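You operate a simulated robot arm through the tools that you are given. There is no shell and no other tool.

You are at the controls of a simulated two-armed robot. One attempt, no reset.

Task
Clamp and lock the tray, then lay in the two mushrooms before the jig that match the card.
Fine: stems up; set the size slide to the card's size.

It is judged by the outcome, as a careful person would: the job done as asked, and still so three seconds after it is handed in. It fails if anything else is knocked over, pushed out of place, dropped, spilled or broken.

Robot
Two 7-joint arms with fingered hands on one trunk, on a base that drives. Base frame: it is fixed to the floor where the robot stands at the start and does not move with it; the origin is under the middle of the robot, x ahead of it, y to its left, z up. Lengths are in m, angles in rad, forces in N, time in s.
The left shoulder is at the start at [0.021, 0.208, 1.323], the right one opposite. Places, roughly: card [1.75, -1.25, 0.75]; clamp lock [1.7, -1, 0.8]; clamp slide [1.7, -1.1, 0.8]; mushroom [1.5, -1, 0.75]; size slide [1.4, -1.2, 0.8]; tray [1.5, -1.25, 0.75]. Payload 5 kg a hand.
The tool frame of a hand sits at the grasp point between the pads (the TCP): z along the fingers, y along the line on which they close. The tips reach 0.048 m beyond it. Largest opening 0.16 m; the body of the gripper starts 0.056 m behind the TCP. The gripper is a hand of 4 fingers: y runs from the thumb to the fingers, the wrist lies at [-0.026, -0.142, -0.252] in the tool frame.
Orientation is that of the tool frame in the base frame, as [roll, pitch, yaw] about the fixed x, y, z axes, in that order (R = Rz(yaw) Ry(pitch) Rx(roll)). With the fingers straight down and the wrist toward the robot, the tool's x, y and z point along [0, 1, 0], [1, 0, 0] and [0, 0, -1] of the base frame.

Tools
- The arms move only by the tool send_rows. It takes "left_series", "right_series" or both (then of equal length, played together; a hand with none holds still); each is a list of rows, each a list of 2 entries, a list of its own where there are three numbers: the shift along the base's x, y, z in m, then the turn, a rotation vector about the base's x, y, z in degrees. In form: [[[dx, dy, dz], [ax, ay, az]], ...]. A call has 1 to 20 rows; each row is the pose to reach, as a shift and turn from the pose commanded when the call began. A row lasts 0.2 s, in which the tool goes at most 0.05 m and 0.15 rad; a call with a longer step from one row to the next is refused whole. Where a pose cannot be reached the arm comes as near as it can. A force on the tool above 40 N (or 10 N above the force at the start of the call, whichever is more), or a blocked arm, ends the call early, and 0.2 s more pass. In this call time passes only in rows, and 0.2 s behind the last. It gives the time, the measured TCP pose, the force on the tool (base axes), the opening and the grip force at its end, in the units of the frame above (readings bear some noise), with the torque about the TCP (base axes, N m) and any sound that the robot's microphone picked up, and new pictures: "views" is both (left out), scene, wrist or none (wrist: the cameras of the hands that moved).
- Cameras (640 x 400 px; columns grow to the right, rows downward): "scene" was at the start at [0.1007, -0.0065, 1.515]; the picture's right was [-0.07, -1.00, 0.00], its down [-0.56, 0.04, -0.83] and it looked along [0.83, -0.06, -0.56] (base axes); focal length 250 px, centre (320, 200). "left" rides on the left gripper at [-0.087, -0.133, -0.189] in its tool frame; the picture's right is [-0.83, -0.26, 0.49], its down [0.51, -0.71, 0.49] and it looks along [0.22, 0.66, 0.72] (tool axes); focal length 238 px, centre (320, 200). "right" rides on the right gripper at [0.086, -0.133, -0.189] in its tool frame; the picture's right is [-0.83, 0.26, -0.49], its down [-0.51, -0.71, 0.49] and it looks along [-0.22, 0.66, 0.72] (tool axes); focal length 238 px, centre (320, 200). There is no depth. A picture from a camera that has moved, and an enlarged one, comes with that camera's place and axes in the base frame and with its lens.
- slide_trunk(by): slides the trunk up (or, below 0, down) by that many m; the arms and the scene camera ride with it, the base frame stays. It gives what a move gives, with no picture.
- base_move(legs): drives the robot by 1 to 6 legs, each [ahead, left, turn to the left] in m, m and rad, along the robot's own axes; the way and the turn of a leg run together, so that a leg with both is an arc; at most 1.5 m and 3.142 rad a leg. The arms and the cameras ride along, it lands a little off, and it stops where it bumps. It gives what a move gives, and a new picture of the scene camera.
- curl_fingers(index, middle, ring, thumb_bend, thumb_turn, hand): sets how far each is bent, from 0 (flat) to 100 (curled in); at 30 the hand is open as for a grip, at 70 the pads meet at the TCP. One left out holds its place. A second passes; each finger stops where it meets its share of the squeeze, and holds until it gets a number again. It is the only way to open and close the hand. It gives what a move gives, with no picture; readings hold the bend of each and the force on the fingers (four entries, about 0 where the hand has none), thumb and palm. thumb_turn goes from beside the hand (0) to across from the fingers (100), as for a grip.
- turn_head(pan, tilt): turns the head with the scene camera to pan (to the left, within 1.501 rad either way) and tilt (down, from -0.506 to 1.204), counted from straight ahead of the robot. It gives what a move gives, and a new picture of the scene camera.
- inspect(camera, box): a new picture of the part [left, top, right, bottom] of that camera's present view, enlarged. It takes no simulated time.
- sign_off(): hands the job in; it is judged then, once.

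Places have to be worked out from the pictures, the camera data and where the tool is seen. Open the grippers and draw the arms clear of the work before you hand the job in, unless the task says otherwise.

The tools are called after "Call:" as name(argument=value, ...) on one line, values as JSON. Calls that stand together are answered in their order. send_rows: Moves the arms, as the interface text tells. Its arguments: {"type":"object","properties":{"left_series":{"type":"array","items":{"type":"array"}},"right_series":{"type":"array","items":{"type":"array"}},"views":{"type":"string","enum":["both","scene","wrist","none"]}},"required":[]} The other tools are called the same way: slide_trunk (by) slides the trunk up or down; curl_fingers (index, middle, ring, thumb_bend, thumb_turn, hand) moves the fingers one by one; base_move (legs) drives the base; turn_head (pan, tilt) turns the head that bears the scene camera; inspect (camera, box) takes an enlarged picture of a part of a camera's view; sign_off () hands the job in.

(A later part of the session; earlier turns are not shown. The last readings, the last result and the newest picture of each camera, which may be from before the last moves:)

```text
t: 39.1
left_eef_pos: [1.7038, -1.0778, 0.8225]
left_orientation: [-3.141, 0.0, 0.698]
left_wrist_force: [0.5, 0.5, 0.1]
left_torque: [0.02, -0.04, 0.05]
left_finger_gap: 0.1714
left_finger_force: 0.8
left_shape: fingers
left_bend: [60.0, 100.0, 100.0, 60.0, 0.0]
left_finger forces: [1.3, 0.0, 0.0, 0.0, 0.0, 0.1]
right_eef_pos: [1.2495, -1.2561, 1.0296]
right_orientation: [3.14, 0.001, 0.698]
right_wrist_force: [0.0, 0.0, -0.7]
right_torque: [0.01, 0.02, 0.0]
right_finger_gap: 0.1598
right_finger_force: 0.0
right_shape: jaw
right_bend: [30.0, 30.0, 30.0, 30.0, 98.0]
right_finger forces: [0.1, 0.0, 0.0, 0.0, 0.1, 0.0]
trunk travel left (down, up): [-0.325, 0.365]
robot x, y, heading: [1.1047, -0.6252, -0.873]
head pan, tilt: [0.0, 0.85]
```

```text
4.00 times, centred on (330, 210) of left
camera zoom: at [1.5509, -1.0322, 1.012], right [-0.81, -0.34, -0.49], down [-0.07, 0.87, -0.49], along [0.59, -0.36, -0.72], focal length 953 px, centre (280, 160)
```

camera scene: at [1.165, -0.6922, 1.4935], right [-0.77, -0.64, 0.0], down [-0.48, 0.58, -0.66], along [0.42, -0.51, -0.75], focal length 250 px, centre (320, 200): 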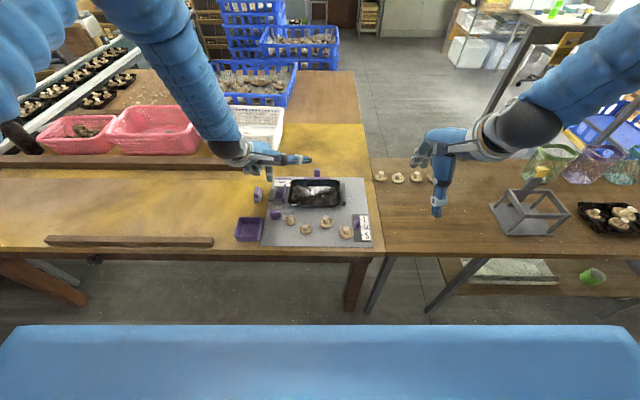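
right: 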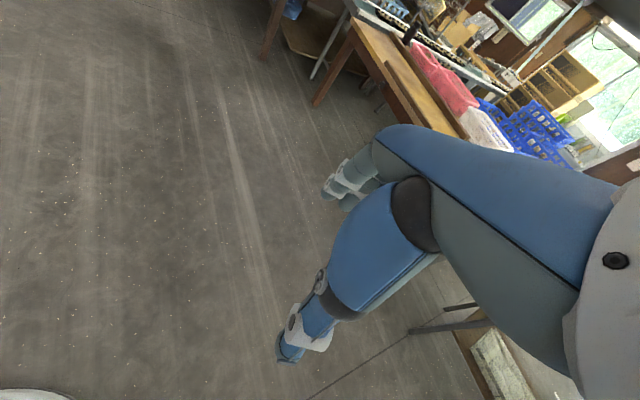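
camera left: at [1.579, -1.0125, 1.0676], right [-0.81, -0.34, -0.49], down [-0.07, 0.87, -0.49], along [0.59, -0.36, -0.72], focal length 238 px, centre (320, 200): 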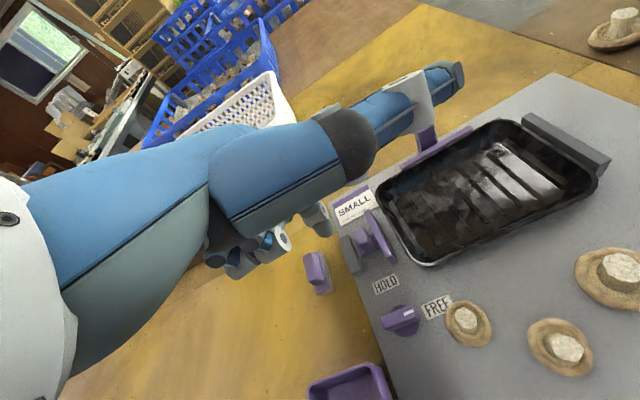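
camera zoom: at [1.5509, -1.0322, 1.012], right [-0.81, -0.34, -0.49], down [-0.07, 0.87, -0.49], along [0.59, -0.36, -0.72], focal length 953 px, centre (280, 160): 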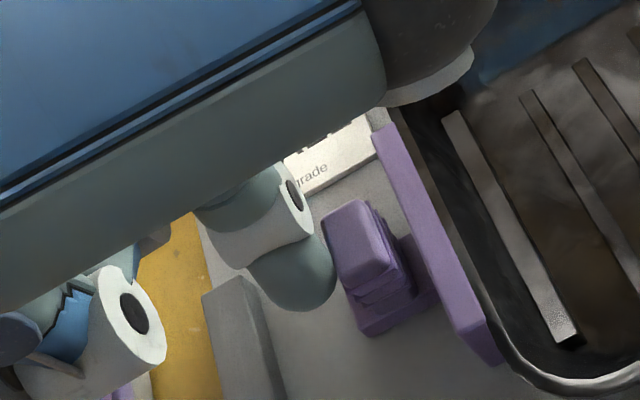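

The jaw and the tray moved right about 2 mm, tray still flat. I check the right side.

Call:
inspect(camera="scene", box=[315, 170, 355, 210])

Call:
inspect(camera="right", box=[50, 60, 250, 200])

Call:
inspect(camera="right", box=[180, 120, 250, 200])

```text
10.00 times, centred on (335, 190) of scene
camera zoom: at [1.1651, -0.6919, 1.4935], right [-0.77, -0.64, 0.0], down [-0.48, 0.58, -0.66], along [0.42, -0.51, -0.75], focal length 2497 px, centre (170, 300)
```

zoom: 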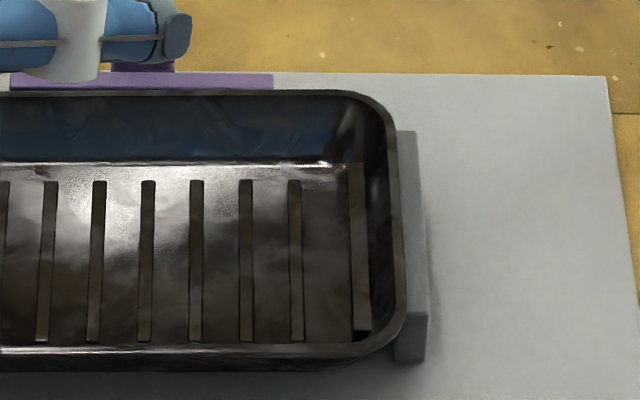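

```text
2.86 times, centred on (150, 130) of right
camera zoom: at [1.2319, -1.0983, 1.219], right [-0.47, -0.74, 0.49], down [-0.84, 0.22, -0.49], along [0.25, -0.64, -0.72], focal length 681 px, centre (806, 400)
```

zoom: 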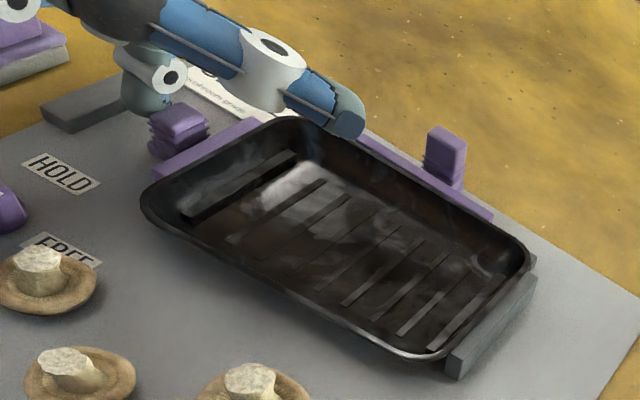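

```text
5.00 times, centred on (215, 160) of right
camera zoom: at [1.2319, -1.0983, 1.219], right [-0.47, -0.74, 0.49], down [-0.84, 0.22, -0.49], along [0.25, -0.64, -0.72], focal length 1192 px, centre (845, 400)
```

zoom: 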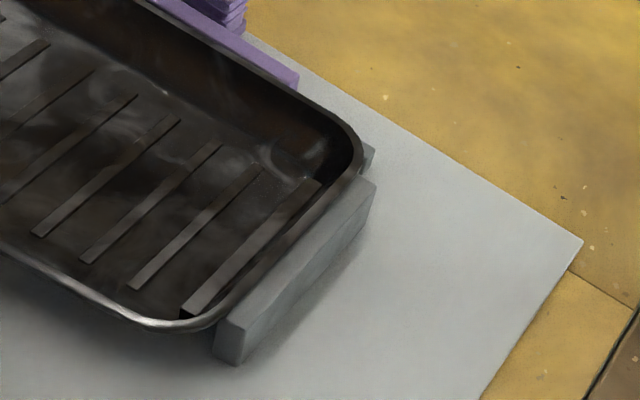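

Both ends now touch; the right end is wedged up by perhaps 1–2 mm. I withdraw the finger left and up, and see how the tray settles.

Call:
send_rows(left_series=[[[0.004, 0.0033, 0], [0, 0, 0]], [[0.01, 0.0085, 0.005], [0, 0, 0]], [[0.01, 0.0085, 0.05], [0, 0, 0]], [[0.01, 0.0085, 0.09], [0, 0, 0]]], views="none")

Call:
inspect(camera="scene", box=[275, 170, 315, 210])

Call:
inspect(camera="scene", box=[315, 170, 355, 210])

```text
t: 40.1
left_eef_pos: [1.7114, -1.069, 0.9132]
left_orientation: [-3.138, 0.001, 0.698]
left_wrist_force: [-2.1, 1.6, -1.6]
left_torque: [-0.21, -0.18, 0.07]
left_finger_gap: 0.1713
left_finger_force: 0.0
left_shape: fingers
left_bend: [60.0, 100.0, 100.0, 60.0, 0.0]
left_finger forces: [0.0, 0.0, 0.0, 0.1, 0.0, 0.0]
right_eef_pos: [1.2497, -1.2553, 1.0291]
right_orientation: [-3.14, -0.001, 0.699]
right_wrist_force: [-0.2, 0.1, -0.3]
right_torque: [-0.02, -0.01, -0.04]
right_finger_gap: 0.1595
right_finger_force: 0.0
right_shape: jaw
right_bend: [30.0, 30.0, 30.0, 30.0, 98.0]
right_finger forces: [0.0, 0.0, 0.0, 0.1, 0.0, 0.1]
trunk travel left (down, up): [-0.325, 0.365]
robot x, y, heading: [1.1036, -0.6247, -0.87]
head pan, tilt: [0.0, 0.85]
```

```text
10.00 times, centred on (295, 190) of scene
camera zoom: at [1.1644, -0.6914, 1.4936], right [-0.77, -0.64, 0.0], down [-0.48, 0.58, -0.66], along [0.42, -0.51, -0.75], focal length 2497 px, centre (570, 300)
```

zoom: 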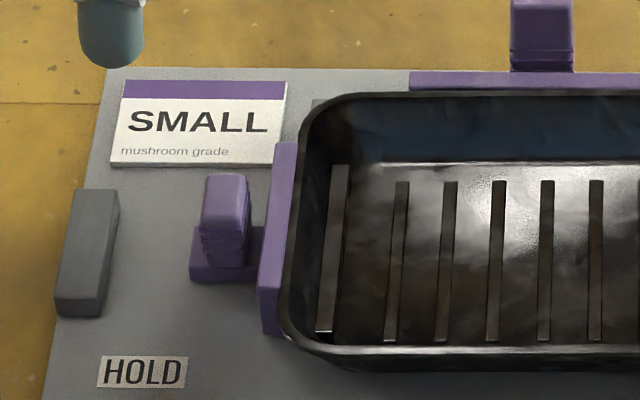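

```text
10.00 times, centred on (335, 190) of scene
camera zoom: at [1.1644, -0.6914, 1.4936], right [-0.77, -0.64, 0.0], down [-0.48, 0.58, -0.66], along [0.42, -0.51, -0.75], focal length 2497 px, centre (170, 300)
```

zoom: 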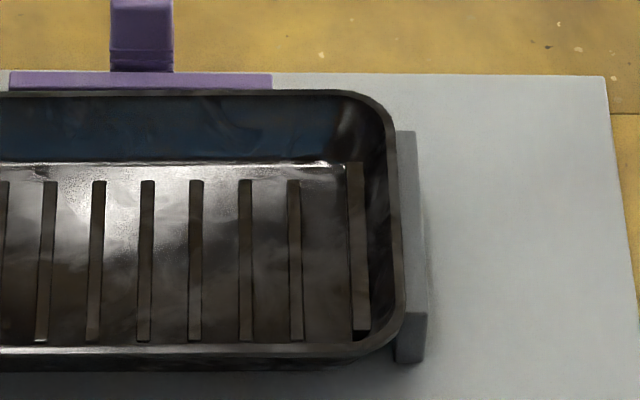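

The clamp grips with the tray's right end perhaps 2 mm high on its tapered wall. Pressing the tray floor down near the right end should seat it and back the jaw off just to contact, so I move the left index over there.

Call:
send_rows(left_series=[[[-0.0355, -0.0297, 0], [0, 0, 0]], [[-0.071, -0.0595, 0], [0, 0, 0]], [[-0.1065, -0.0892, 0], [0, 0, 0]], [[-0.142, -0.119, 0], [0, 0, 0]], [[-0.1775, -0.1487, 0], [0, 0, 0]], [[-0.1775, -0.1487, -0.04], [0, 0, 0]], [[-0.1775, -0.1487, -0.07], [0, 0, 0]]], views="both")

Call:
inspect(camera="scene", box=[275, 150, 375, 220])

```text
t: 41.7
left_eef_pos: [1.538, -1.2211, 0.8435]
left_orientation: [3.139, -0.001, 0.698]
left_wrist_force: [0.3, -0.4, 0.5]
left_torque: [0.16, 0.06, 0.01]
left_finger_gap: 0.1715
left_finger_force: 0.0
left_shape: fingers
left_bend: [60.0, 100.0, 100.0, 60.0, 0.0]
left_finger forces: [0.1, 0.1, 0.1, 0.1, 0.2, 0.0]
right_eef_pos: [1.2511, -1.256, 1.0281]
right_orientation: [3.141, -0.002, 0.698]
right_wrist_force: [-0.7, -0.4, -0.5]
right_torque: [0.03, -0.05, 0.0]
right_finger_gap: 0.1598
right_finger_force: 0.1
right_shape: jaw
right_bend: [30.0, 30.0, 30.0, 30.0, 98.0]
right_finger forces: [0.1, 0.0, 0.1, 0.1, 0.0, 0.1]
trunk travel left (down, up): [-0.325, 0.365]
robot x, y, heading: [1.1071, -0.6243, -0.875]
head pan, tilt: [0.0, 0.85]
camera scene: at [1.1643, -0.6925, 1.4934], right [-0.77, -0.64, 0.0], down [-0.48, 0.58, -0.66], along [0.42, -0.51, -0.75], focal length 250 px, centre (320, 200)
camera left: at [1.3852, -1.1733, 1.0333], right [-0.81, -0.34, -0.49], down [-0.07, 0.87, -0.49], along [0.59, -0.36, -0.72], focal length 238 px, centre (320, 200)
```

scene: 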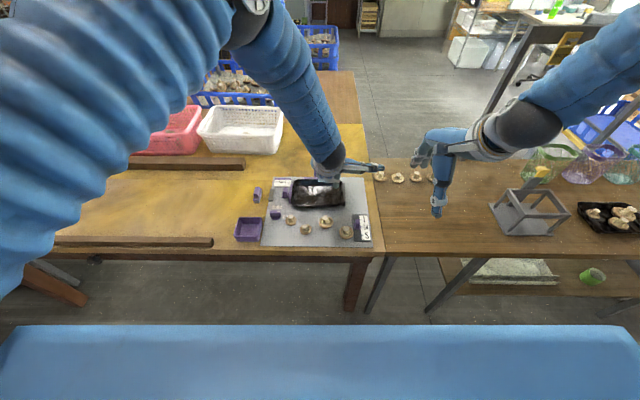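
left: 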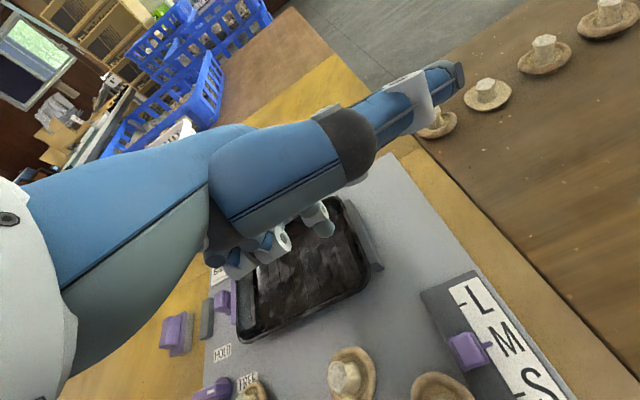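

```text
5.71 times, centred on (325, 185) of scene
camera zoom: at [1.1643, -0.6925, 1.4934], right [-0.77, -0.64, 0.0], down [-0.48, 0.58, -0.66], along [0.42, -0.51, -0.75], focal length 1427 px, centre (291, 286)
```

zoom: 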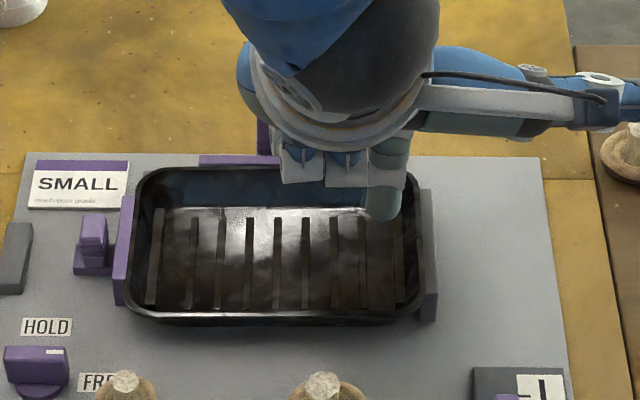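

The index tip is inside the tray near its right end with the curled fingers well above the rim. I lower it gently onto the tray floor.

Call:
send_rows(left_series=[[[0, 0, -0.012], [0, 0, 0]], [[0, 0, -0.02], [0, 0, 0]], [[0, 0, -0.024], [0, 0, 0]], [[0, 0, -0.027], [0, 0, 0]], [[0, 0, -0.029], [0, 0, 0]]], views="none")

Call:
inspect(camera="scene", box=[315, 170, 355, 210])

```text
t: 42.9
left_eef_pos: [1.5373, -1.2189, 0.814]
left_orientation: [-3.141, -0.001, 0.695]
left_wrist_force: [-0.6, 0.9, 0.5]
left_torque: [0.01, 0.0, -0.04]
left_finger_gap: 0.1712
left_finger_force: 0.1
left_shape: fingers
left_bend: [60.0, 100.0, 100.0, 60.0, 0.0]
left_finger forces: [0.1, 0.0, 0.0, 0.0, 0.0, 0.1]
right_eef_pos: [1.2505, -1.2563, 1.0287]
right_orientation: [-3.14, -0.001, 0.699]
right_wrist_force: [0.7, 0.2, 0.6]
right_torque: [0.01, -0.05, 0.01]
right_finger_gap: 0.1595
right_finger_force: 0.0
right_shape: jaw
right_bend: [30.0, 30.0, 30.0, 30.0, 98.0]
right_finger forces: [0.0, 0.0, 0.0, 0.0, 0.0, 0.0]
trunk travel left (down, up): [-0.325, 0.365]
robot x, y, heading: [1.103, -0.6272, -0.878]
head pan, tilt: [0.0, 0.85]
```

```text
10.00 times, centred on (335, 190) of scene
camera zoom: at [1.1649, -0.6922, 1.4935], right [-0.77, -0.64, 0.0], down [-0.48, 0.58, -0.66], along [0.42, -0.51, -0.75], focal length 2497 px, centre (170, 300)
```

zoom: 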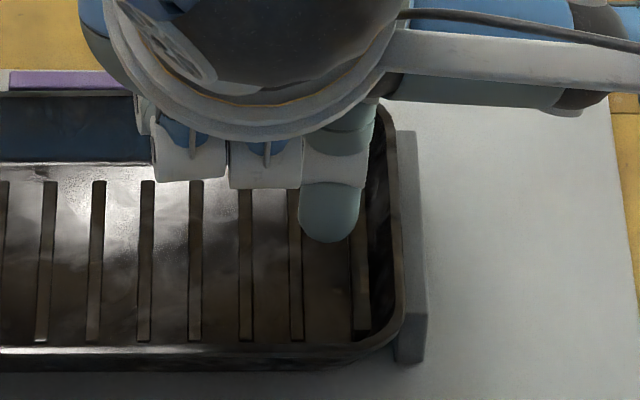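

Tip is at about 0.762, no contact yet. I go down a few more millimetres.

Call:
send_rows(left_series=[[[0, 0, -0.002], [0, 0, 0]], [[0, 0, -0.004], [0, 0, 0]], [[0, 0, -0.005], [0, 0, 0]], [[0, 0, -0.006], [0, 0, 0]]], views="none")

Call:
inspect(camera="scene", box=[315, 170, 355, 210])

```text
t: 43.9
left_eef_pos: [1.5378, -1.22, 0.8083]
left_orientation: [3.141, 0.0, 0.698]
left_wrist_force: [0.1, 0.9, 3.6]
left_torque: [-0.04, -0.06, 0.08]
left_finger_gap: 0.1712
left_finger_force: 1.6
left_shape: fingers
left_bend: [60.0, 100.0, 100.0, 60.0, 0.0]
left_finger forces: [2.6, 0.1, 0.1, 0.0, 0.0, 0.0]
right_eef_pos: [1.2507, -1.2567, 1.0299]
right_orientation: [-3.141, 0.0, 0.699]
right_wrist_force: [-0.7, 0.5, 0.4]
right_torque: [0.01, 0.01, 0.03]
right_finger_gap: 0.1596
right_finger_force: 0.1
right_shape: jaw
right_bend: [30.0, 30.0, 30.0, 30.0, 98.0]
right_finger forces: [0.0, 0.0, 0.0, 0.0, 0.0, 0.0]
trunk travel left (down, up): [-0.325, 0.365]
robot x, y, heading: [1.1058, -0.6246, -0.869]
head pan, tilt: [0.0, 0.85]
```

```text
10.00 times, centred on (335, 190) of scene
camera zoom: at [1.1648, -0.6919, 1.4935], right [-0.77, -0.64, 0.0], down [-0.48, 0.58, -0.66], along [0.42, -0.51, -0.75], focal length 2497 px, centre (170, 300)
```

zoom: 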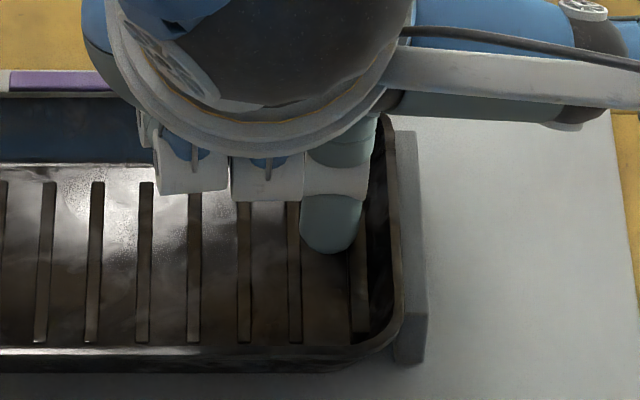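

Contact with ~3 N and the tray is starting to settle. I press 2 mm more and then lift off.

Call:
send_rows(left_series=[[[0, 0, -0.001], [0, 0, 0]], [[0, 0, -0.002], [0, 0, 0]], [[0, 0, -0.0025], [0, 0, 0]]], views="none")

Call:
send_rows(left_series=[[[0, 0, 0.01], [0, 0, 0]], [[0, 0, 0.05], [0, 0, 0]], [[0, 0, 0.09], [0, 0, 0]], [[0.0355, 0.0297, 0.1], [0, 0, 0]], [[0.071, 0.0595, 0.1], [0, 0, 0]], [[0.1065, 0.0892, 0.1], [0, 0, 0]], [[0.142, 0.119, 0.1], [0, 0, 0]], [[0.1775, 0.1487, 0.1], [0, 0, 0]]], views="none")

Call:
inspect(camera="scene", box=[275, 170, 315, 210])

Call:
inspect(camera="scene", box=[315, 170, 355, 210])

```text
t: 44.7
left_eef_pos: [1.5369, -1.2184, 0.8062]
left_orientation: [3.14, -0.002, 0.699]
left_wrist_force: [4.3, 2.6, 7.4]
left_torque: [-0.19, -0.26, 0.17]
left_finger_gap: 0.1713
left_finger_force: 4.2
left_shape: fingers
left_bend: [60.0, 100.0, 100.0, 60.0, 0.0]
left_finger forces: [9.0, 0.0, 0.0, 0.0, 0.0, 0.0]
right_eef_pos: [1.2497, -1.2552, 1.0295]
right_orientation: [-3.141, 0.001, 0.698]
right_wrist_force: [-0.4, -0.3, 0.2]
right_torque: [-0.01, 0.02, -0.01]
right_finger_gap: 0.1596
right_finger_force: 0.2
right_shape: jaw
right_bend: [30.0, 30.0, 30.0, 30.0, 98.0]
right_finger forces: [0.0, 0.0, 0.0, 0.0, 0.0, 0.0]
trunk travel left (down, up): [-0.325, 0.365]
robot x, y, heading: [1.1079, -0.6271, -0.873]
head pan, tilt: [0.0, 0.85]
```

```text
t: 46.5
left_eef_pos: [1.7184, -1.0694, 0.9057]
left_orientation: [-3.14, 0.004, 0.697]
left_wrist_force: [-0.1, -0.4, -0.5]
left_torque: [-0.02, -0.02, 0.03]
left_finger_gap: 0.171
left_finger_force: 0.1
left_shape: fingers
left_bend: [60.0, 100.0, 100.0, 60.0, 0.0]
left_finger forces: [0.0, 0.0, 0.0, 0.1, 0.1, 0.0]
right_eef_pos: [1.2506, -1.254, 1.0303]
right_orientation: [3.141, 0.0, 0.697]
right_wrist_force: [1.5, 0.8, 0.2]
right_torque: [-0.09, 0.09, -0.01]
right_finger_gap: 0.1599
right_finger_force: 0.1
right_shape: jaw
right_bend: [30.0, 30.0, 30.0, 30.0, 98.0]
right_finger forces: [0.0, 0.0, 0.0, 0.1, 0.0, 0.1]
trunk travel left (down, up): [-0.325, 0.365]
robot x, y, heading: [1.1061, -0.6237, -0.872]
head pan, tilt: [0.0, 0.85]
```

```text
10.00 times, centred on (295, 190) of scene
camera zoom: at [1.1665, -0.6906, 1.4935], right [-0.77, -0.64, 0.0], down [-0.48, 0.58, -0.66], along [0.42, -0.51, -0.75], focal length 2497 px, centre (570, 300)
```

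zoom: 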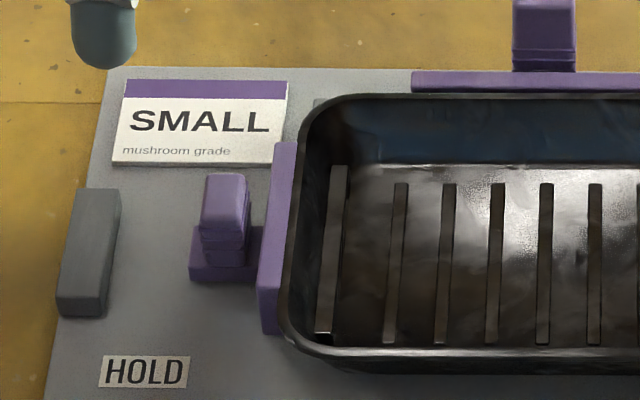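

```text
10.00 times, centred on (335, 190) of scene
camera zoom: at [1.1665, -0.6906, 1.4935], right [-0.77, -0.64, 0.0], down [-0.48, 0.58, -0.66], along [0.42, -0.51, -0.75], focal length 2497 px, centre (170, 300)
```

zoom: 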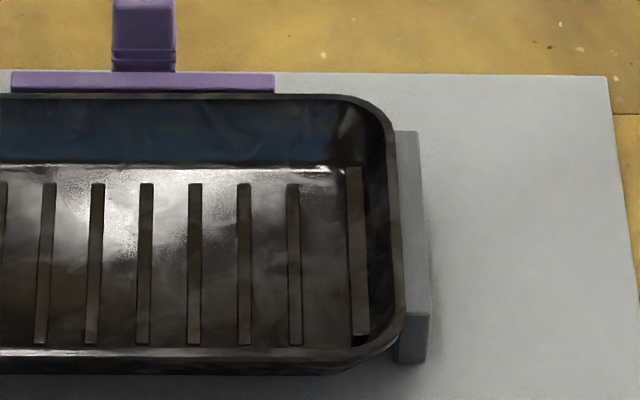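

The tray lies flat and snug between jaw and stop. Next the lock: I bring the left index to the far side of the knob's left end, to pull that end toward me and swing the mark from FREE to HOLD.

Call:
send_rows(left_series=[[[-0.027, 0.0322, 0], [0, 0, 0]], [[-0.054, 0.0644, 0], [0, 0, 0]], [[-0.054, 0.0644, -0.03], [0, 0, 0]], [[-0.054, 0.0644, -0.06], [0, 0, 0]]], views="none")

Call:
inspect(camera="scene", box=[250, 175, 310, 225])

Call:
inspect(camera="left", box=[270, 160, 390, 260])

Call:
inspect(camera="right", box=[0, 60, 120, 180])

```text
t: 47.5
left_eef_pos: [1.6602, -1.0068, 0.8486]
left_orientation: [-3.141, -0.002, 0.695]
left_wrist_force: [0.6, -0.7, 1.8]
left_torque: [0.12, 0.08, -0.03]
left_finger_gap: 0.1711
left_finger_force: 0.1
left_shape: fingers
left_bend: [60.0, 100.0, 100.0, 60.0, 0.0]
left_finger forces: [0.1, 0.0, 0.1, 0.0, 0.1, 0.1]
right_eef_pos: [1.25, -1.2568, 1.029]
right_orientation: [3.142, -0.002, 0.699]
right_wrist_force: [-0.5, 0.1, 1.0]
right_torque: [0.01, -0.03, -0.01]
right_finger_gap: 0.1597
right_finger_force: 0.0
right_shape: jaw
right_bend: [30.0, 30.0, 30.0, 30.0, 98.0]
right_finger forces: [0.0, 0.1, 0.1, 0.1, 0.1, 0.0]
trunk travel left (down, up): [-0.325, 0.365]
robot x, y, heading: [1.106, -0.6225, -0.876]
head pan, tilt: [0.0, 0.85]
```

```text
8.00 times, centred on (280, 200) of scene
camera zoom: at [1.1648, -0.6921, 1.4934], right [-0.77, -0.64, 0.0], down [-0.48, 0.58, -0.66], along [0.42, -0.51, -0.75], focal length 1997 px, centre (640, 200)
```

zoom: 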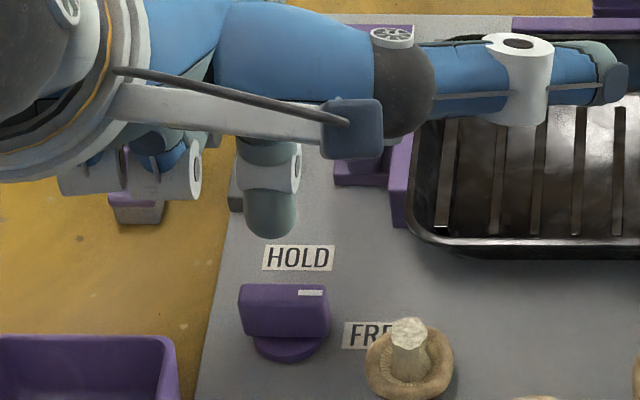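

```text
4.00 times, centred on (330, 210) of left
camera zoom: at [1.5069, -0.9605, 1.0376], right [-0.81, -0.34, -0.49], down [-0.07, 0.87, -0.49], along [0.59, -0.36, -0.72], focal length 953 px, centre (280, 160)
```

zoom: 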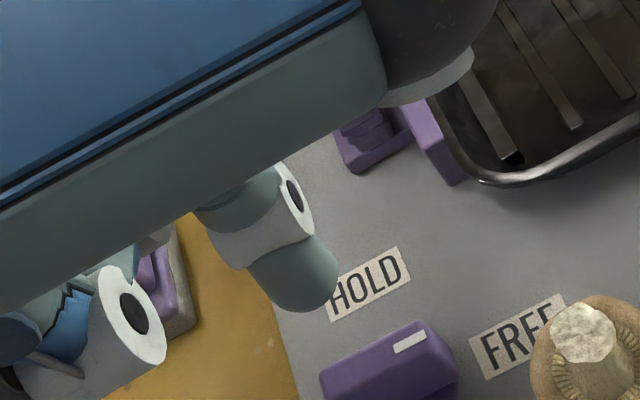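

```text
3.33 times, centred on (60, 120) of right
camera zoom: at [1.2317, -1.0985, 1.2189], right [-0.47, -0.74, 0.49], down [-0.84, 0.22, -0.49], along [0.26, -0.64, -0.72], focal length 794 px, centre (1187, 467)
```

zoom: 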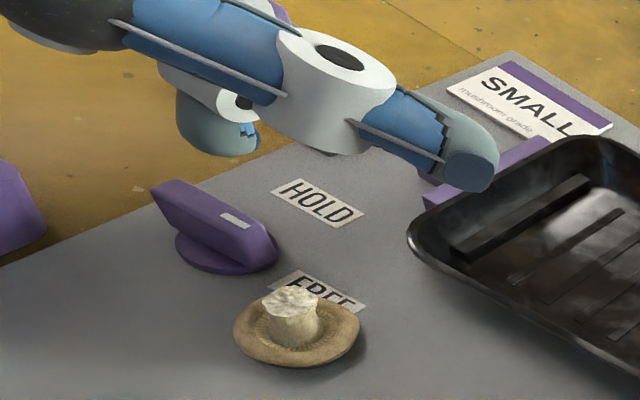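

The index sits just beyond the knob; I shift 5 mm left for leverage and lower it to the knob's level.

Call:
send_rows(left_series=[[[0.0045, 0.0025, 0], [0, 0, 0]], [[0.0045, 0.0025, -0.012], [0, 0, 0]], [[0.0045, 0.0025, -0.022], [0, 0, 0]], [[0.0045, 0.0025, -0.03], [0, 0, 0]]], views="none")

Call:
inspect(camera="scene", box=[250, 175, 310, 225])

Call:
inspect(camera="left", box=[270, 160, 390, 260])

```text
t: 48.5
left_eef_pos: [1.6643, -1.0032, 0.8158]
left_orientation: [-3.141, 0.0, 0.697]
left_wrist_force: [0.6, -0.2, -1.2]
left_torque: [0.06, 0.02, 0.01]
left_finger_gap: 0.1711
left_finger_force: 0.1
left_shape: fingers
left_bend: [60.0, 100.0, 100.0, 60.0, 0.0]
left_finger forces: [0.1, 0.0, 0.0, 0.1, 0.0, 0.1]
right_eef_pos: [1.2499, -1.2565, 1.029]
right_orientation: [3.141, -0.002, 0.698]
right_wrist_force: [0.0, -0.3, 0.8]
right_torque: [0.02, 0.0, -0.01]
right_finger_gap: 0.1595
right_finger_force: 0.1
right_shape: jaw
right_bend: [30.0, 30.0, 30.0, 30.0, 98.0]
right_finger forces: [0.0, 0.0, 0.0, 0.0, 0.0, 0.0]
trunk travel left (down, up): [-0.325, 0.365]
robot x, y, heading: [1.108, -0.6233, -0.871]
head pan, tilt: [0.0, 0.85]
```

```text
8.00 times, centred on (280, 200) of scene
camera zoom: at [1.1649, -0.6923, 1.4935], right [-0.77, -0.64, 0.0], down [-0.48, 0.58, -0.66], along [0.42, -0.51, -0.75], focal length 1997 px, centre (640, 200)
```

zoom: 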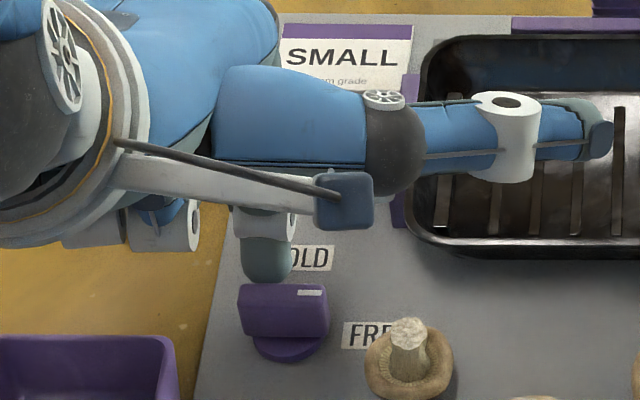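

```text
4.00 times, centred on (330, 210) of left
camera zoom: at [1.5112, -0.9566, 1.005], right [-0.81, -0.34, -0.49], down [-0.07, 0.87, -0.49], along [0.59, -0.36, -0.72], focal length 953 px, centre (280, 160)
```

zoom: 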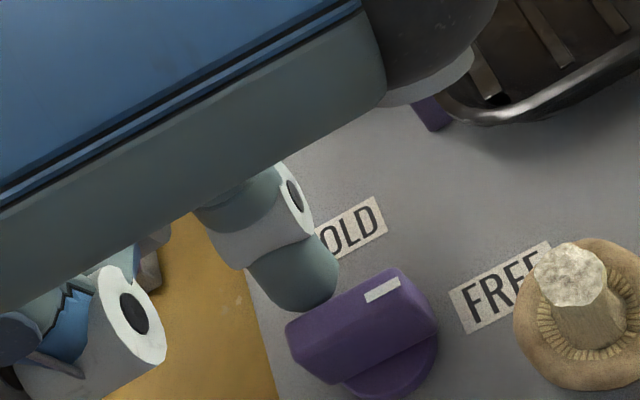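

The finger is properly behind the left half of the bar. I start the arc: the first half of the quarter turn.

Call:
send_rows(left_series=[[[0.0006, 0.0043, 0], [0, 0, 0]], [[0.0004, 0.0087, 0], [0, 0, 0]], [[-0.0004, 0.0129, 0], [0, 0, 0]], [[-0.002, 0.017, 0], [0, 0, 0]], [[-0.0043, 0.0207, 0], [0, 0, 0]]], views="none")

Call:
inspect(camera="scene", box=[250, 175, 310, 225])

Call:
inspect(camera="left", box=[270, 160, 390, 260])

```text
t: 49.7
left_eef_pos: [1.6618, -0.9825, 0.8156]
left_orientation: [-3.142, 0.0, 0.699]
left_wrist_force: [1.6, -1.3, 0.4]
left_torque: [-0.01, -0.05, 0.05]
left_finger_gap: 0.1717
left_finger_force: 0.4
left_shape: fingers
left_bend: [59.0, 100.0, 100.0, 60.0, 0.0]
left_finger forces: [1.6, 0.0, 0.0, 0.0, 0.0, 0.0]
right_eef_pos: [1.2505, -1.256, 1.0293]
right_orientation: [-3.141, -0.002, 0.698]
right_wrist_force: [0.3, -0.1, 0.3]
right_torque: [-0.02, -0.01, 0.01]
right_finger_gap: 0.1599
right_finger_force: 0.0
right_shape: jaw
right_bend: [30.0, 30.0, 30.0, 30.0, 98.0]
right_finger forces: [0.0, 0.1, 0.0, 0.0, 0.1, 0.1]
trunk travel left (down, up): [-0.325, 0.365]
robot x, y, heading: [1.1051, -0.6211, -0.873]
head pan, tilt: [0.0, 0.85]
```

```text
8.00 times, centred on (280, 200) of scene
camera zoom: at [1.165, -0.692, 1.4935], right [-0.77, -0.64, 0.0], down [-0.48, 0.58, -0.66], along [0.42, -0.51, -0.75], focal length 1997 px, centre (640, 200)
```

zoom: 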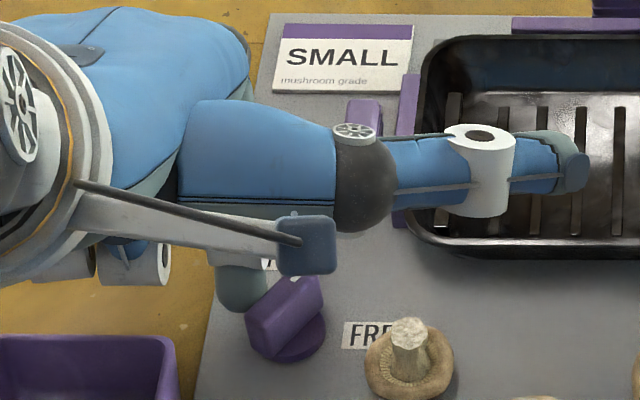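

```text
4.00 times, centred on (330, 210) of left
camera zoom: at [1.5073, -0.9363, 1.0048], right [-0.81, -0.34, -0.49], down [-0.07, 0.87, -0.49], along [0.59, -0.36, -0.72], focal length 953 px, centre (280, 160)
```

zoom: 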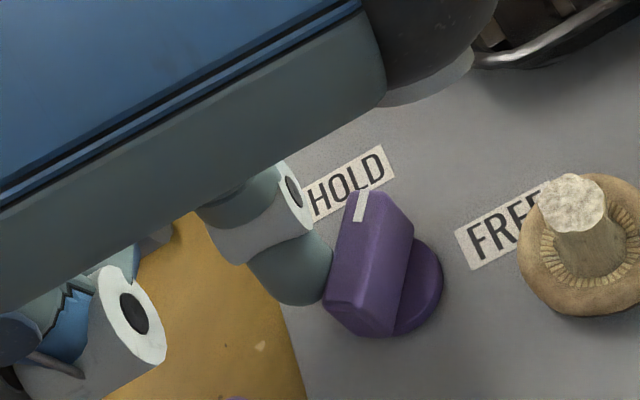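

It has turned about half way. I complete the arc.

Call:
send_rows(left_series=[[[-0.0028, 0.0033, 0], [0, 0, 0]], [[-0.0061, 0.0061, 0], [0, 0, 0]], [[-0.01, 0.0083, 0], [0, 0, 0]], [[-0.0141, 0.0098, 0], [0, 0, 0]], [[-0.0184, 0.0106, 0], [0, 0, 0]]], views="none")

Call:
inspect(camera="scene", box=[250, 175, 310, 225])

Call:
inspect(camera="left", box=[270, 160, 390, 260])

Call:
inspect(camera="right", box=[0, 60, 120, 180])

```text
t: 50.9
left_eef_pos: [1.6447, -0.9719, 0.8146]
left_orientation: [3.138, -0.002, 0.702]
left_wrist_force: [16.9, 4.6, 3.9]
left_torque: [0.06, -0.71, 0.72]
left_finger_gap: 0.1741
left_finger_force: 7.8
left_shape: fingers
left_bend: [56.0, 100.0, 100.0, 60.0, 0.0]
left_finger forces: [15.3, 0.1, 0.0, 0.1, 0.0, 0.0]
right_eef_pos: [1.2521, -1.2548, 1.0289]
right_orientation: [3.141, 0.001, 0.699]
right_wrist_force: [1.0, -0.3, 0.2]
right_torque: [-0.02, 0.01, 0.01]
right_finger_gap: 0.1597
right_finger_force: 0.1
right_shape: jaw
right_bend: [30.0, 30.0, 30.0, 30.0, 98.0]
right_finger forces: [0.0, 0.1, 0.1, 0.1, 0.1, 0.0]
trunk travel left (down, up): [-0.325, 0.365]
robot x, y, heading: [1.1075, -0.624, -0.879]
head pan, tilt: [0.0, 0.85]
```

```text
8.00 times, centred on (280, 200) of scene
camera zoom: at [1.166, -0.6914, 1.4935], right [-0.77, -0.64, 0.0], down [-0.48, 0.58, -0.66], along [0.42, -0.51, -0.75], focal length 1997 px, centre (640, 200)
```

zoom: 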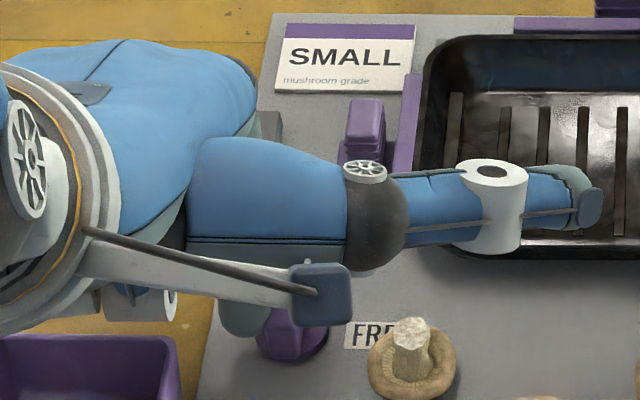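

```text
4.00 times, centred on (330, 210) of left
camera zoom: at [1.4911, -0.9249, 1.0043], right [-0.8, -0.34, -0.49], down [-0.07, 0.87, -0.49], along [0.59, -0.36, -0.72], focal length 953 px, centre (280, 160)
```

zoom: 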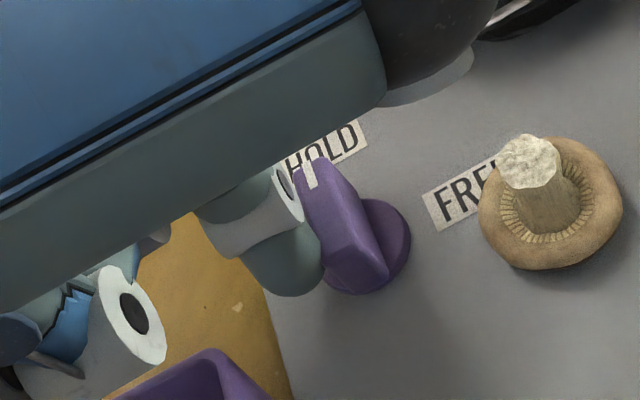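

```text
3.33 times, centred on (60, 120) of right
camera zoom: at [1.2329, -1.0979, 1.2191], right [-0.47, -0.74, 0.49], down [-0.84, 0.22, -0.49], along [0.25, -0.64, -0.72], focal length 794 px, centre (1187, 467)
```

zoom: 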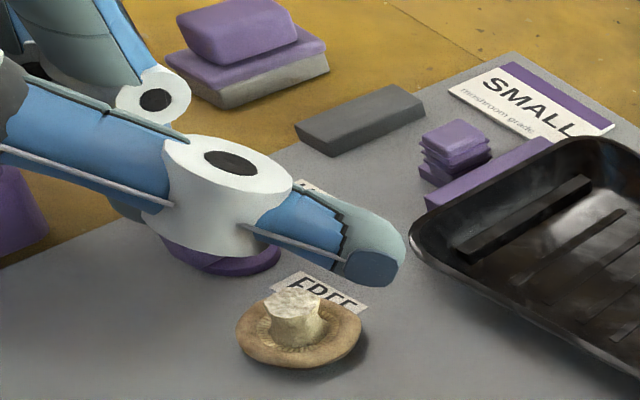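

A firm stop was reached (~17 N) with the mark pointing at HOLD. I back the finger off and lift away to verify.

Call:
send_rows(left_series=[[[0.006, 0.005, 0], [0, 0, 0]], [[0.01, 0.0085, 0.005], [0, 0, 0]], [[0.01, 0.0085, 0.05], [0, 0, 0]], [[0.01, 0.0085, 0.1], [0, 0, 0]], [[0.04, 0.035, 0.13], [0, 0, 0]], [[0.075, 0.065, 0.15], [0, 0, 0]], [[0.11, 0.095, 0.17], [0, 0, 0]]], views="none")

Call:
inspect(camera="scene", box=[250, 165, 360, 230])

Call:
inspect(camera="right", box=[0, 60, 240, 210])

```text
refused: row 6 steps farther than a row can; nothing moved
```

```text
5.82 times, centred on (305, 198) of scene
camera zoom: at [1.166, -0.6914, 1.4935], right [-0.77, -0.64, 0.0], down [-0.48, 0.58, -0.66], along [0.42, -0.51, -0.75], focal length 1452 px, centre (407, 214)
```

zoom: 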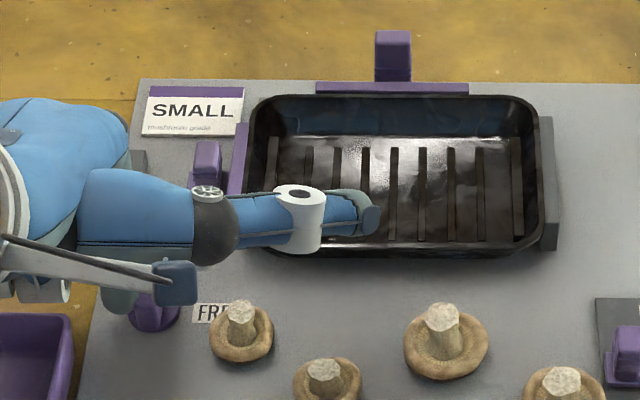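

```text
2.67 times, centred on (120, 135) of right
camera zoom: at [1.2329, -1.0979, 1.2191], right [-0.47, -0.74, 0.49], down [-0.84, 0.22, -0.49], along [0.25, -0.64, -0.72], focal length 636 px, centre (853, 373)
```

zoom: 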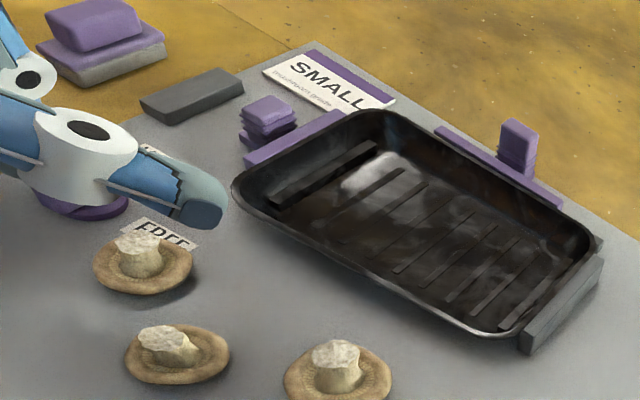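

One step was too long; I repeat with shorter steps.

Call:
send_rows(left_series=[[[0.006, 0.005, 0], [0, 0, 0]], [[0.01, 0.0085, 0.005], [0, 0, 0]], [[0.01, 0.0085, 0.05], [0, 0, 0]], [[0.01, 0.0085, 0.095], [0, 0, 0]], [[0.035, 0.03, 0.12], [0, 0, 0]], [[0.065, 0.055, 0.14], [0, 0, 0]], [[0.095, 0.08, 0.16], [0, 0, 0]], [[0.125, 0.105, 0.17], [0, 0, 0]]], views="none")

Call:
inspect(camera="scene", box=[250, 165, 360, 230])

Call:
inspect(camera="right", box=[0, 60, 240, 210])

Call:
inspect(camera="scene", box=[255, 195, 295, 220])

```text
t: 52.7
left_eef_pos: [1.7667, -0.8642, 0.9869]
left_orientation: [-3.142, 0.003, 0.696]
left_wrist_force: [0.0, 0.7, -0.9]
left_torque: [-0.09, 0.03, -0.02]
left_finger_gap: 0.1711
left_finger_force: 0.0
left_shape: fingers
left_bend: [60.0, 100.0, 100.0, 60.0, 0.0]
left_finger forces: [0.1, 0.1, 0.0, 0.1, 0.0, 0.0]
right_eef_pos: [1.2514, -1.2548, 1.0297]
right_orientation: [3.14, -0.001, 0.698]
right_wrist_force: [1.0, 0.8, -0.1]
right_torque: [-0.1, 0.06, -0.02]
right_finger_gap: 0.1596
right_finger_force: 0.1
right_shape: jaw
right_bend: [30.0, 30.0, 30.0, 30.0, 98.0]
right_finger forces: [0.0, 0.1, 0.1, 0.0, 0.0, 0.0]
trunk travel left (down, up): [-0.325, 0.365]
robot x, y, heading: [1.1071, -0.623, -0.874]
head pan, tilt: [0.0, 0.85]
```

```text
5.82 times, centred on (305, 198) of scene
camera zoom: at [1.1661, -0.6902, 1.4935], right [-0.77, -0.64, 0.0], down [-0.48, 0.58, -0.66], along [0.42, -0.51, -0.75], focal length 1452 px, centre (407, 214)
```

zoom: 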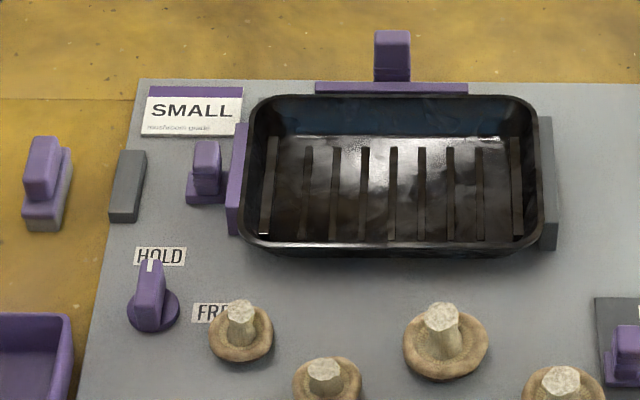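

```text
2.67 times, centred on (120, 135) of right
camera zoom: at [1.2326, -1.0969, 1.2196], right [-0.47, -0.73, 0.49], down [-0.84, 0.22, -0.49], along [0.25, -0.64, -0.72], focal length 636 px, centre (853, 373)
```

zoom: 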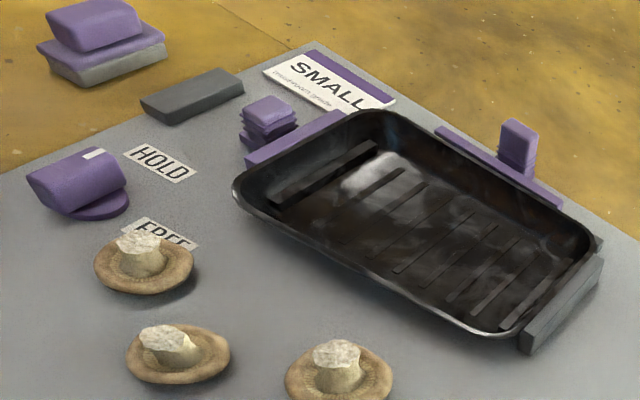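

```text
16.00 times, centred on (275, 208) of scene
camera zoom: at [1.1661, -0.6902, 1.4935], right [-0.77, -0.64, 0.0], down [-0.48, 0.58, -0.66], along [0.42, -0.51, -0.75], focal length 3994 px, centre (1040, 80)
```

zoom: 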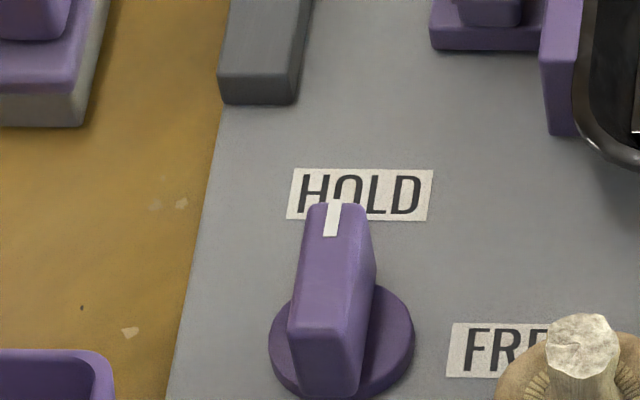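

Lock is at HOLD and the clamp unchanged. Next the size slide: I form the pointing hand on the right and bring its index above the slide's knob, while drawing the left hand farther back.

Call:
curl_fingers(hand="right", index=60, middle=100, ring=100, thumb_bend=60, thumb_turn=0)

Call:
send_rows(right_series=[[[0.032, 0.0245, 0], [0, 0, 0]], [[0.0633, 0.049, 0], [0, 0, 0]], [[0.095, 0.0736, 0], [0, 0, 0]], [[0.1266, 0.0981, 0], [0, 0, 0]], [[0.1266, 0.0981, -0.045], [0, 0, 0]], [[0.1266, 0.0981, -0.09], [0, 0, 0]], [[0.1266, 0.0981, -0.135], [0, 0, 0]]], left_series=[[[0.02, 0.03, 0], [0, 0, 0]], [[0.03, 0.05, 0], [0, 0, 0]], [[0.03, 0.07, 0], [0, 0, 0]], [[0.03, 0.09, 0], [0, 0, 0]], [[0.03, 0.09, 0], [0, 0, 0]], [[0.03, 0.09, 0], [0, 0, 0]], [[0.03, 0.09, 0], [0, 0, 0]]], views="both")

Call:
inspect(camera="scene", box=[310, 185, 390, 250])

Call:
inspect(camera="right", box=[240, 130, 400, 270])

```text
t: 53.7
left_eef_pos: [1.7665, -0.864, 0.9879]
left_orientation: [-3.141, 0.0, 0.698]
left_wrist_force: [-0.3, -0.6, 0.1]
left_torque: [-0.03, 0.01, -0.01]
left_finger_gap: 0.1712
left_finger_force: 0.3
left_shape: fingers
left_bend: [60.0, 100.0, 100.0, 60.0, 0.0]
left_finger forces: [0.0, 0.0, 0.1, 0.1, 0.0, 0.0]
right_eef_pos: [1.2497, -1.2555, 1.0298]
right_orientation: [3.141, -0.002, 0.698]
right_wrist_force: [0.6, -0.2, -0.3]
right_torque: [0.02, -0.02, 0.01]
right_finger_gap: 0.1714
right_finger_force: 0.0
right_shape: fingers
right_bend: [60.0, 100.0, 100.0, 60.0, 0.0]
right_finger forces: [0.1, 0.1, 0.0, 0.1, 0.0, 0.1]
trunk travel left (down, up): [-0.325, 0.365]
robot x, y, heading: [1.1049, -0.6265, -0.878]
head pan, tilt: [0.0, 0.85]
```

```text
t: 55.3
left_eef_pos: [1.7955, -0.776, 0.986]
left_orientation: [-3.138, -0.002, 0.697]
left_wrist_force: [1.3, -1.0, 0.0]
left_torque: [0.17, 0.01, 0.06]
left_finger_gap: 0.1713
left_finger_force: 0.1
left_shape: fingers
left_bend: [60.0, 100.0, 100.0, 60.0, 0.0]
left_finger forces: [0.1, 0.0, 0.1, 0.1, 0.0, 0.1]
right_eef_pos: [1.3769, -1.1601, 0.8926]
right_orientation: [-3.141, -0.003, 0.698]
right_wrist_force: [0.2, -2.3, 0.0]
right_torque: [0.25, 0.06, 0.01]
right_finger_gap: 0.1715
right_finger_force: 0.0
right_shape: fingers
right_bend: [60.0, 100.0, 100.0, 60.0, 0.0]
right_finger forces: [0.1, 0.0, 0.0, 0.0, 0.0, 0.0]
trunk travel left (down, up): [-0.325, 0.365]
robot x, y, heading: [1.1045, -0.6255, -0.873]
head pan, tilt: [0.0, 0.85]
camera scene: at [1.1656, -0.6937, 1.4933], right [-0.77, -0.64, 0.0], down [-0.48, 0.58, -0.66], along [0.42, -0.5, -0.75], focal length 250 px, centre (320, 200)
camera right: at [1.3575, -1.0024, 1.0832], right [-0.47, -0.73, 0.49], down [-0.84, 0.22, -0.49], along [0.26, -0.64, -0.72], focal length 238 px, centre (320, 200)
camera left: at [1.643, -0.7293, 1.1758], right [-0.81, -0.34, -0.49], down [-0.07, 0.87, -0.49], along [0.59, -0.36, -0.72], focal length 238 px, centre (320, 200)
```

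scene: 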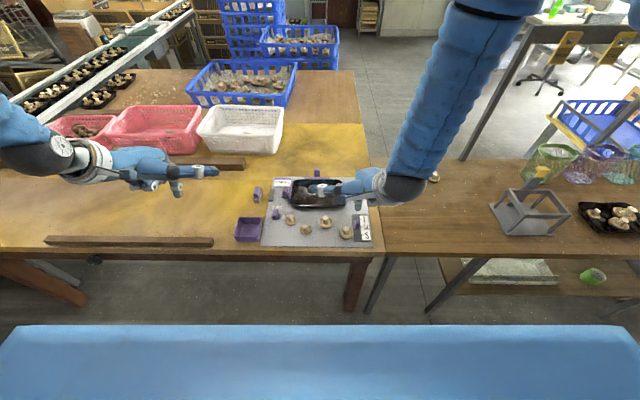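
right: 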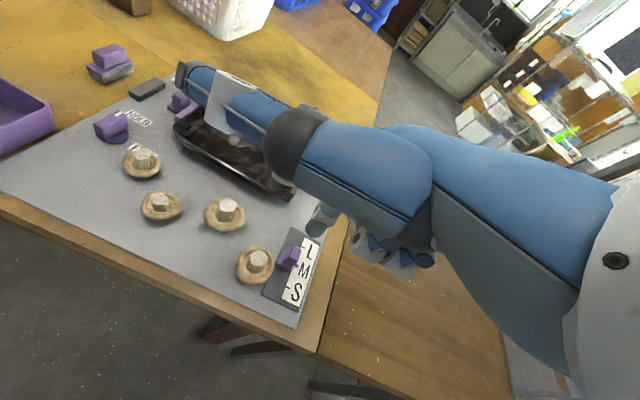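
left: 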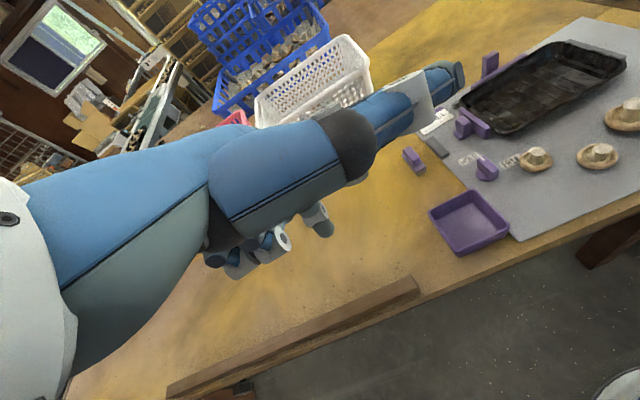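

```text
6.15 times, centred on (350, 218) of scene
camera zoom: at [1.1656, -0.6937, 1.4933], right [-0.77, -0.64, 0.0], down [-0.48, 0.58, -0.66], along [0.42, -0.5, -0.75], focal length 1536 px, centre (135, 92)
```

zoom: 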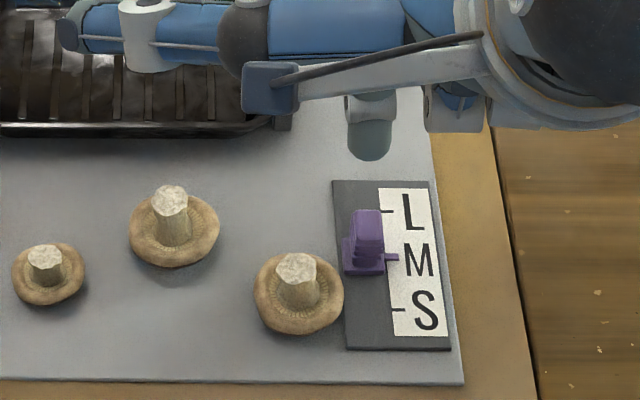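

```text
2.86 times, centred on (320, 200) of right
camera zoom: at [1.3575, -1.0024, 1.0832], right [-0.47, -0.73, 0.49], down [-0.84, 0.22, -0.49], along [0.26, -0.64, -0.72], focal length 681 px, centre (320, 200)
```

zoom: 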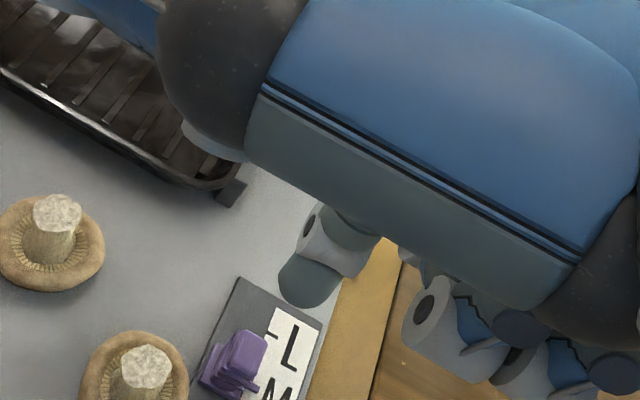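

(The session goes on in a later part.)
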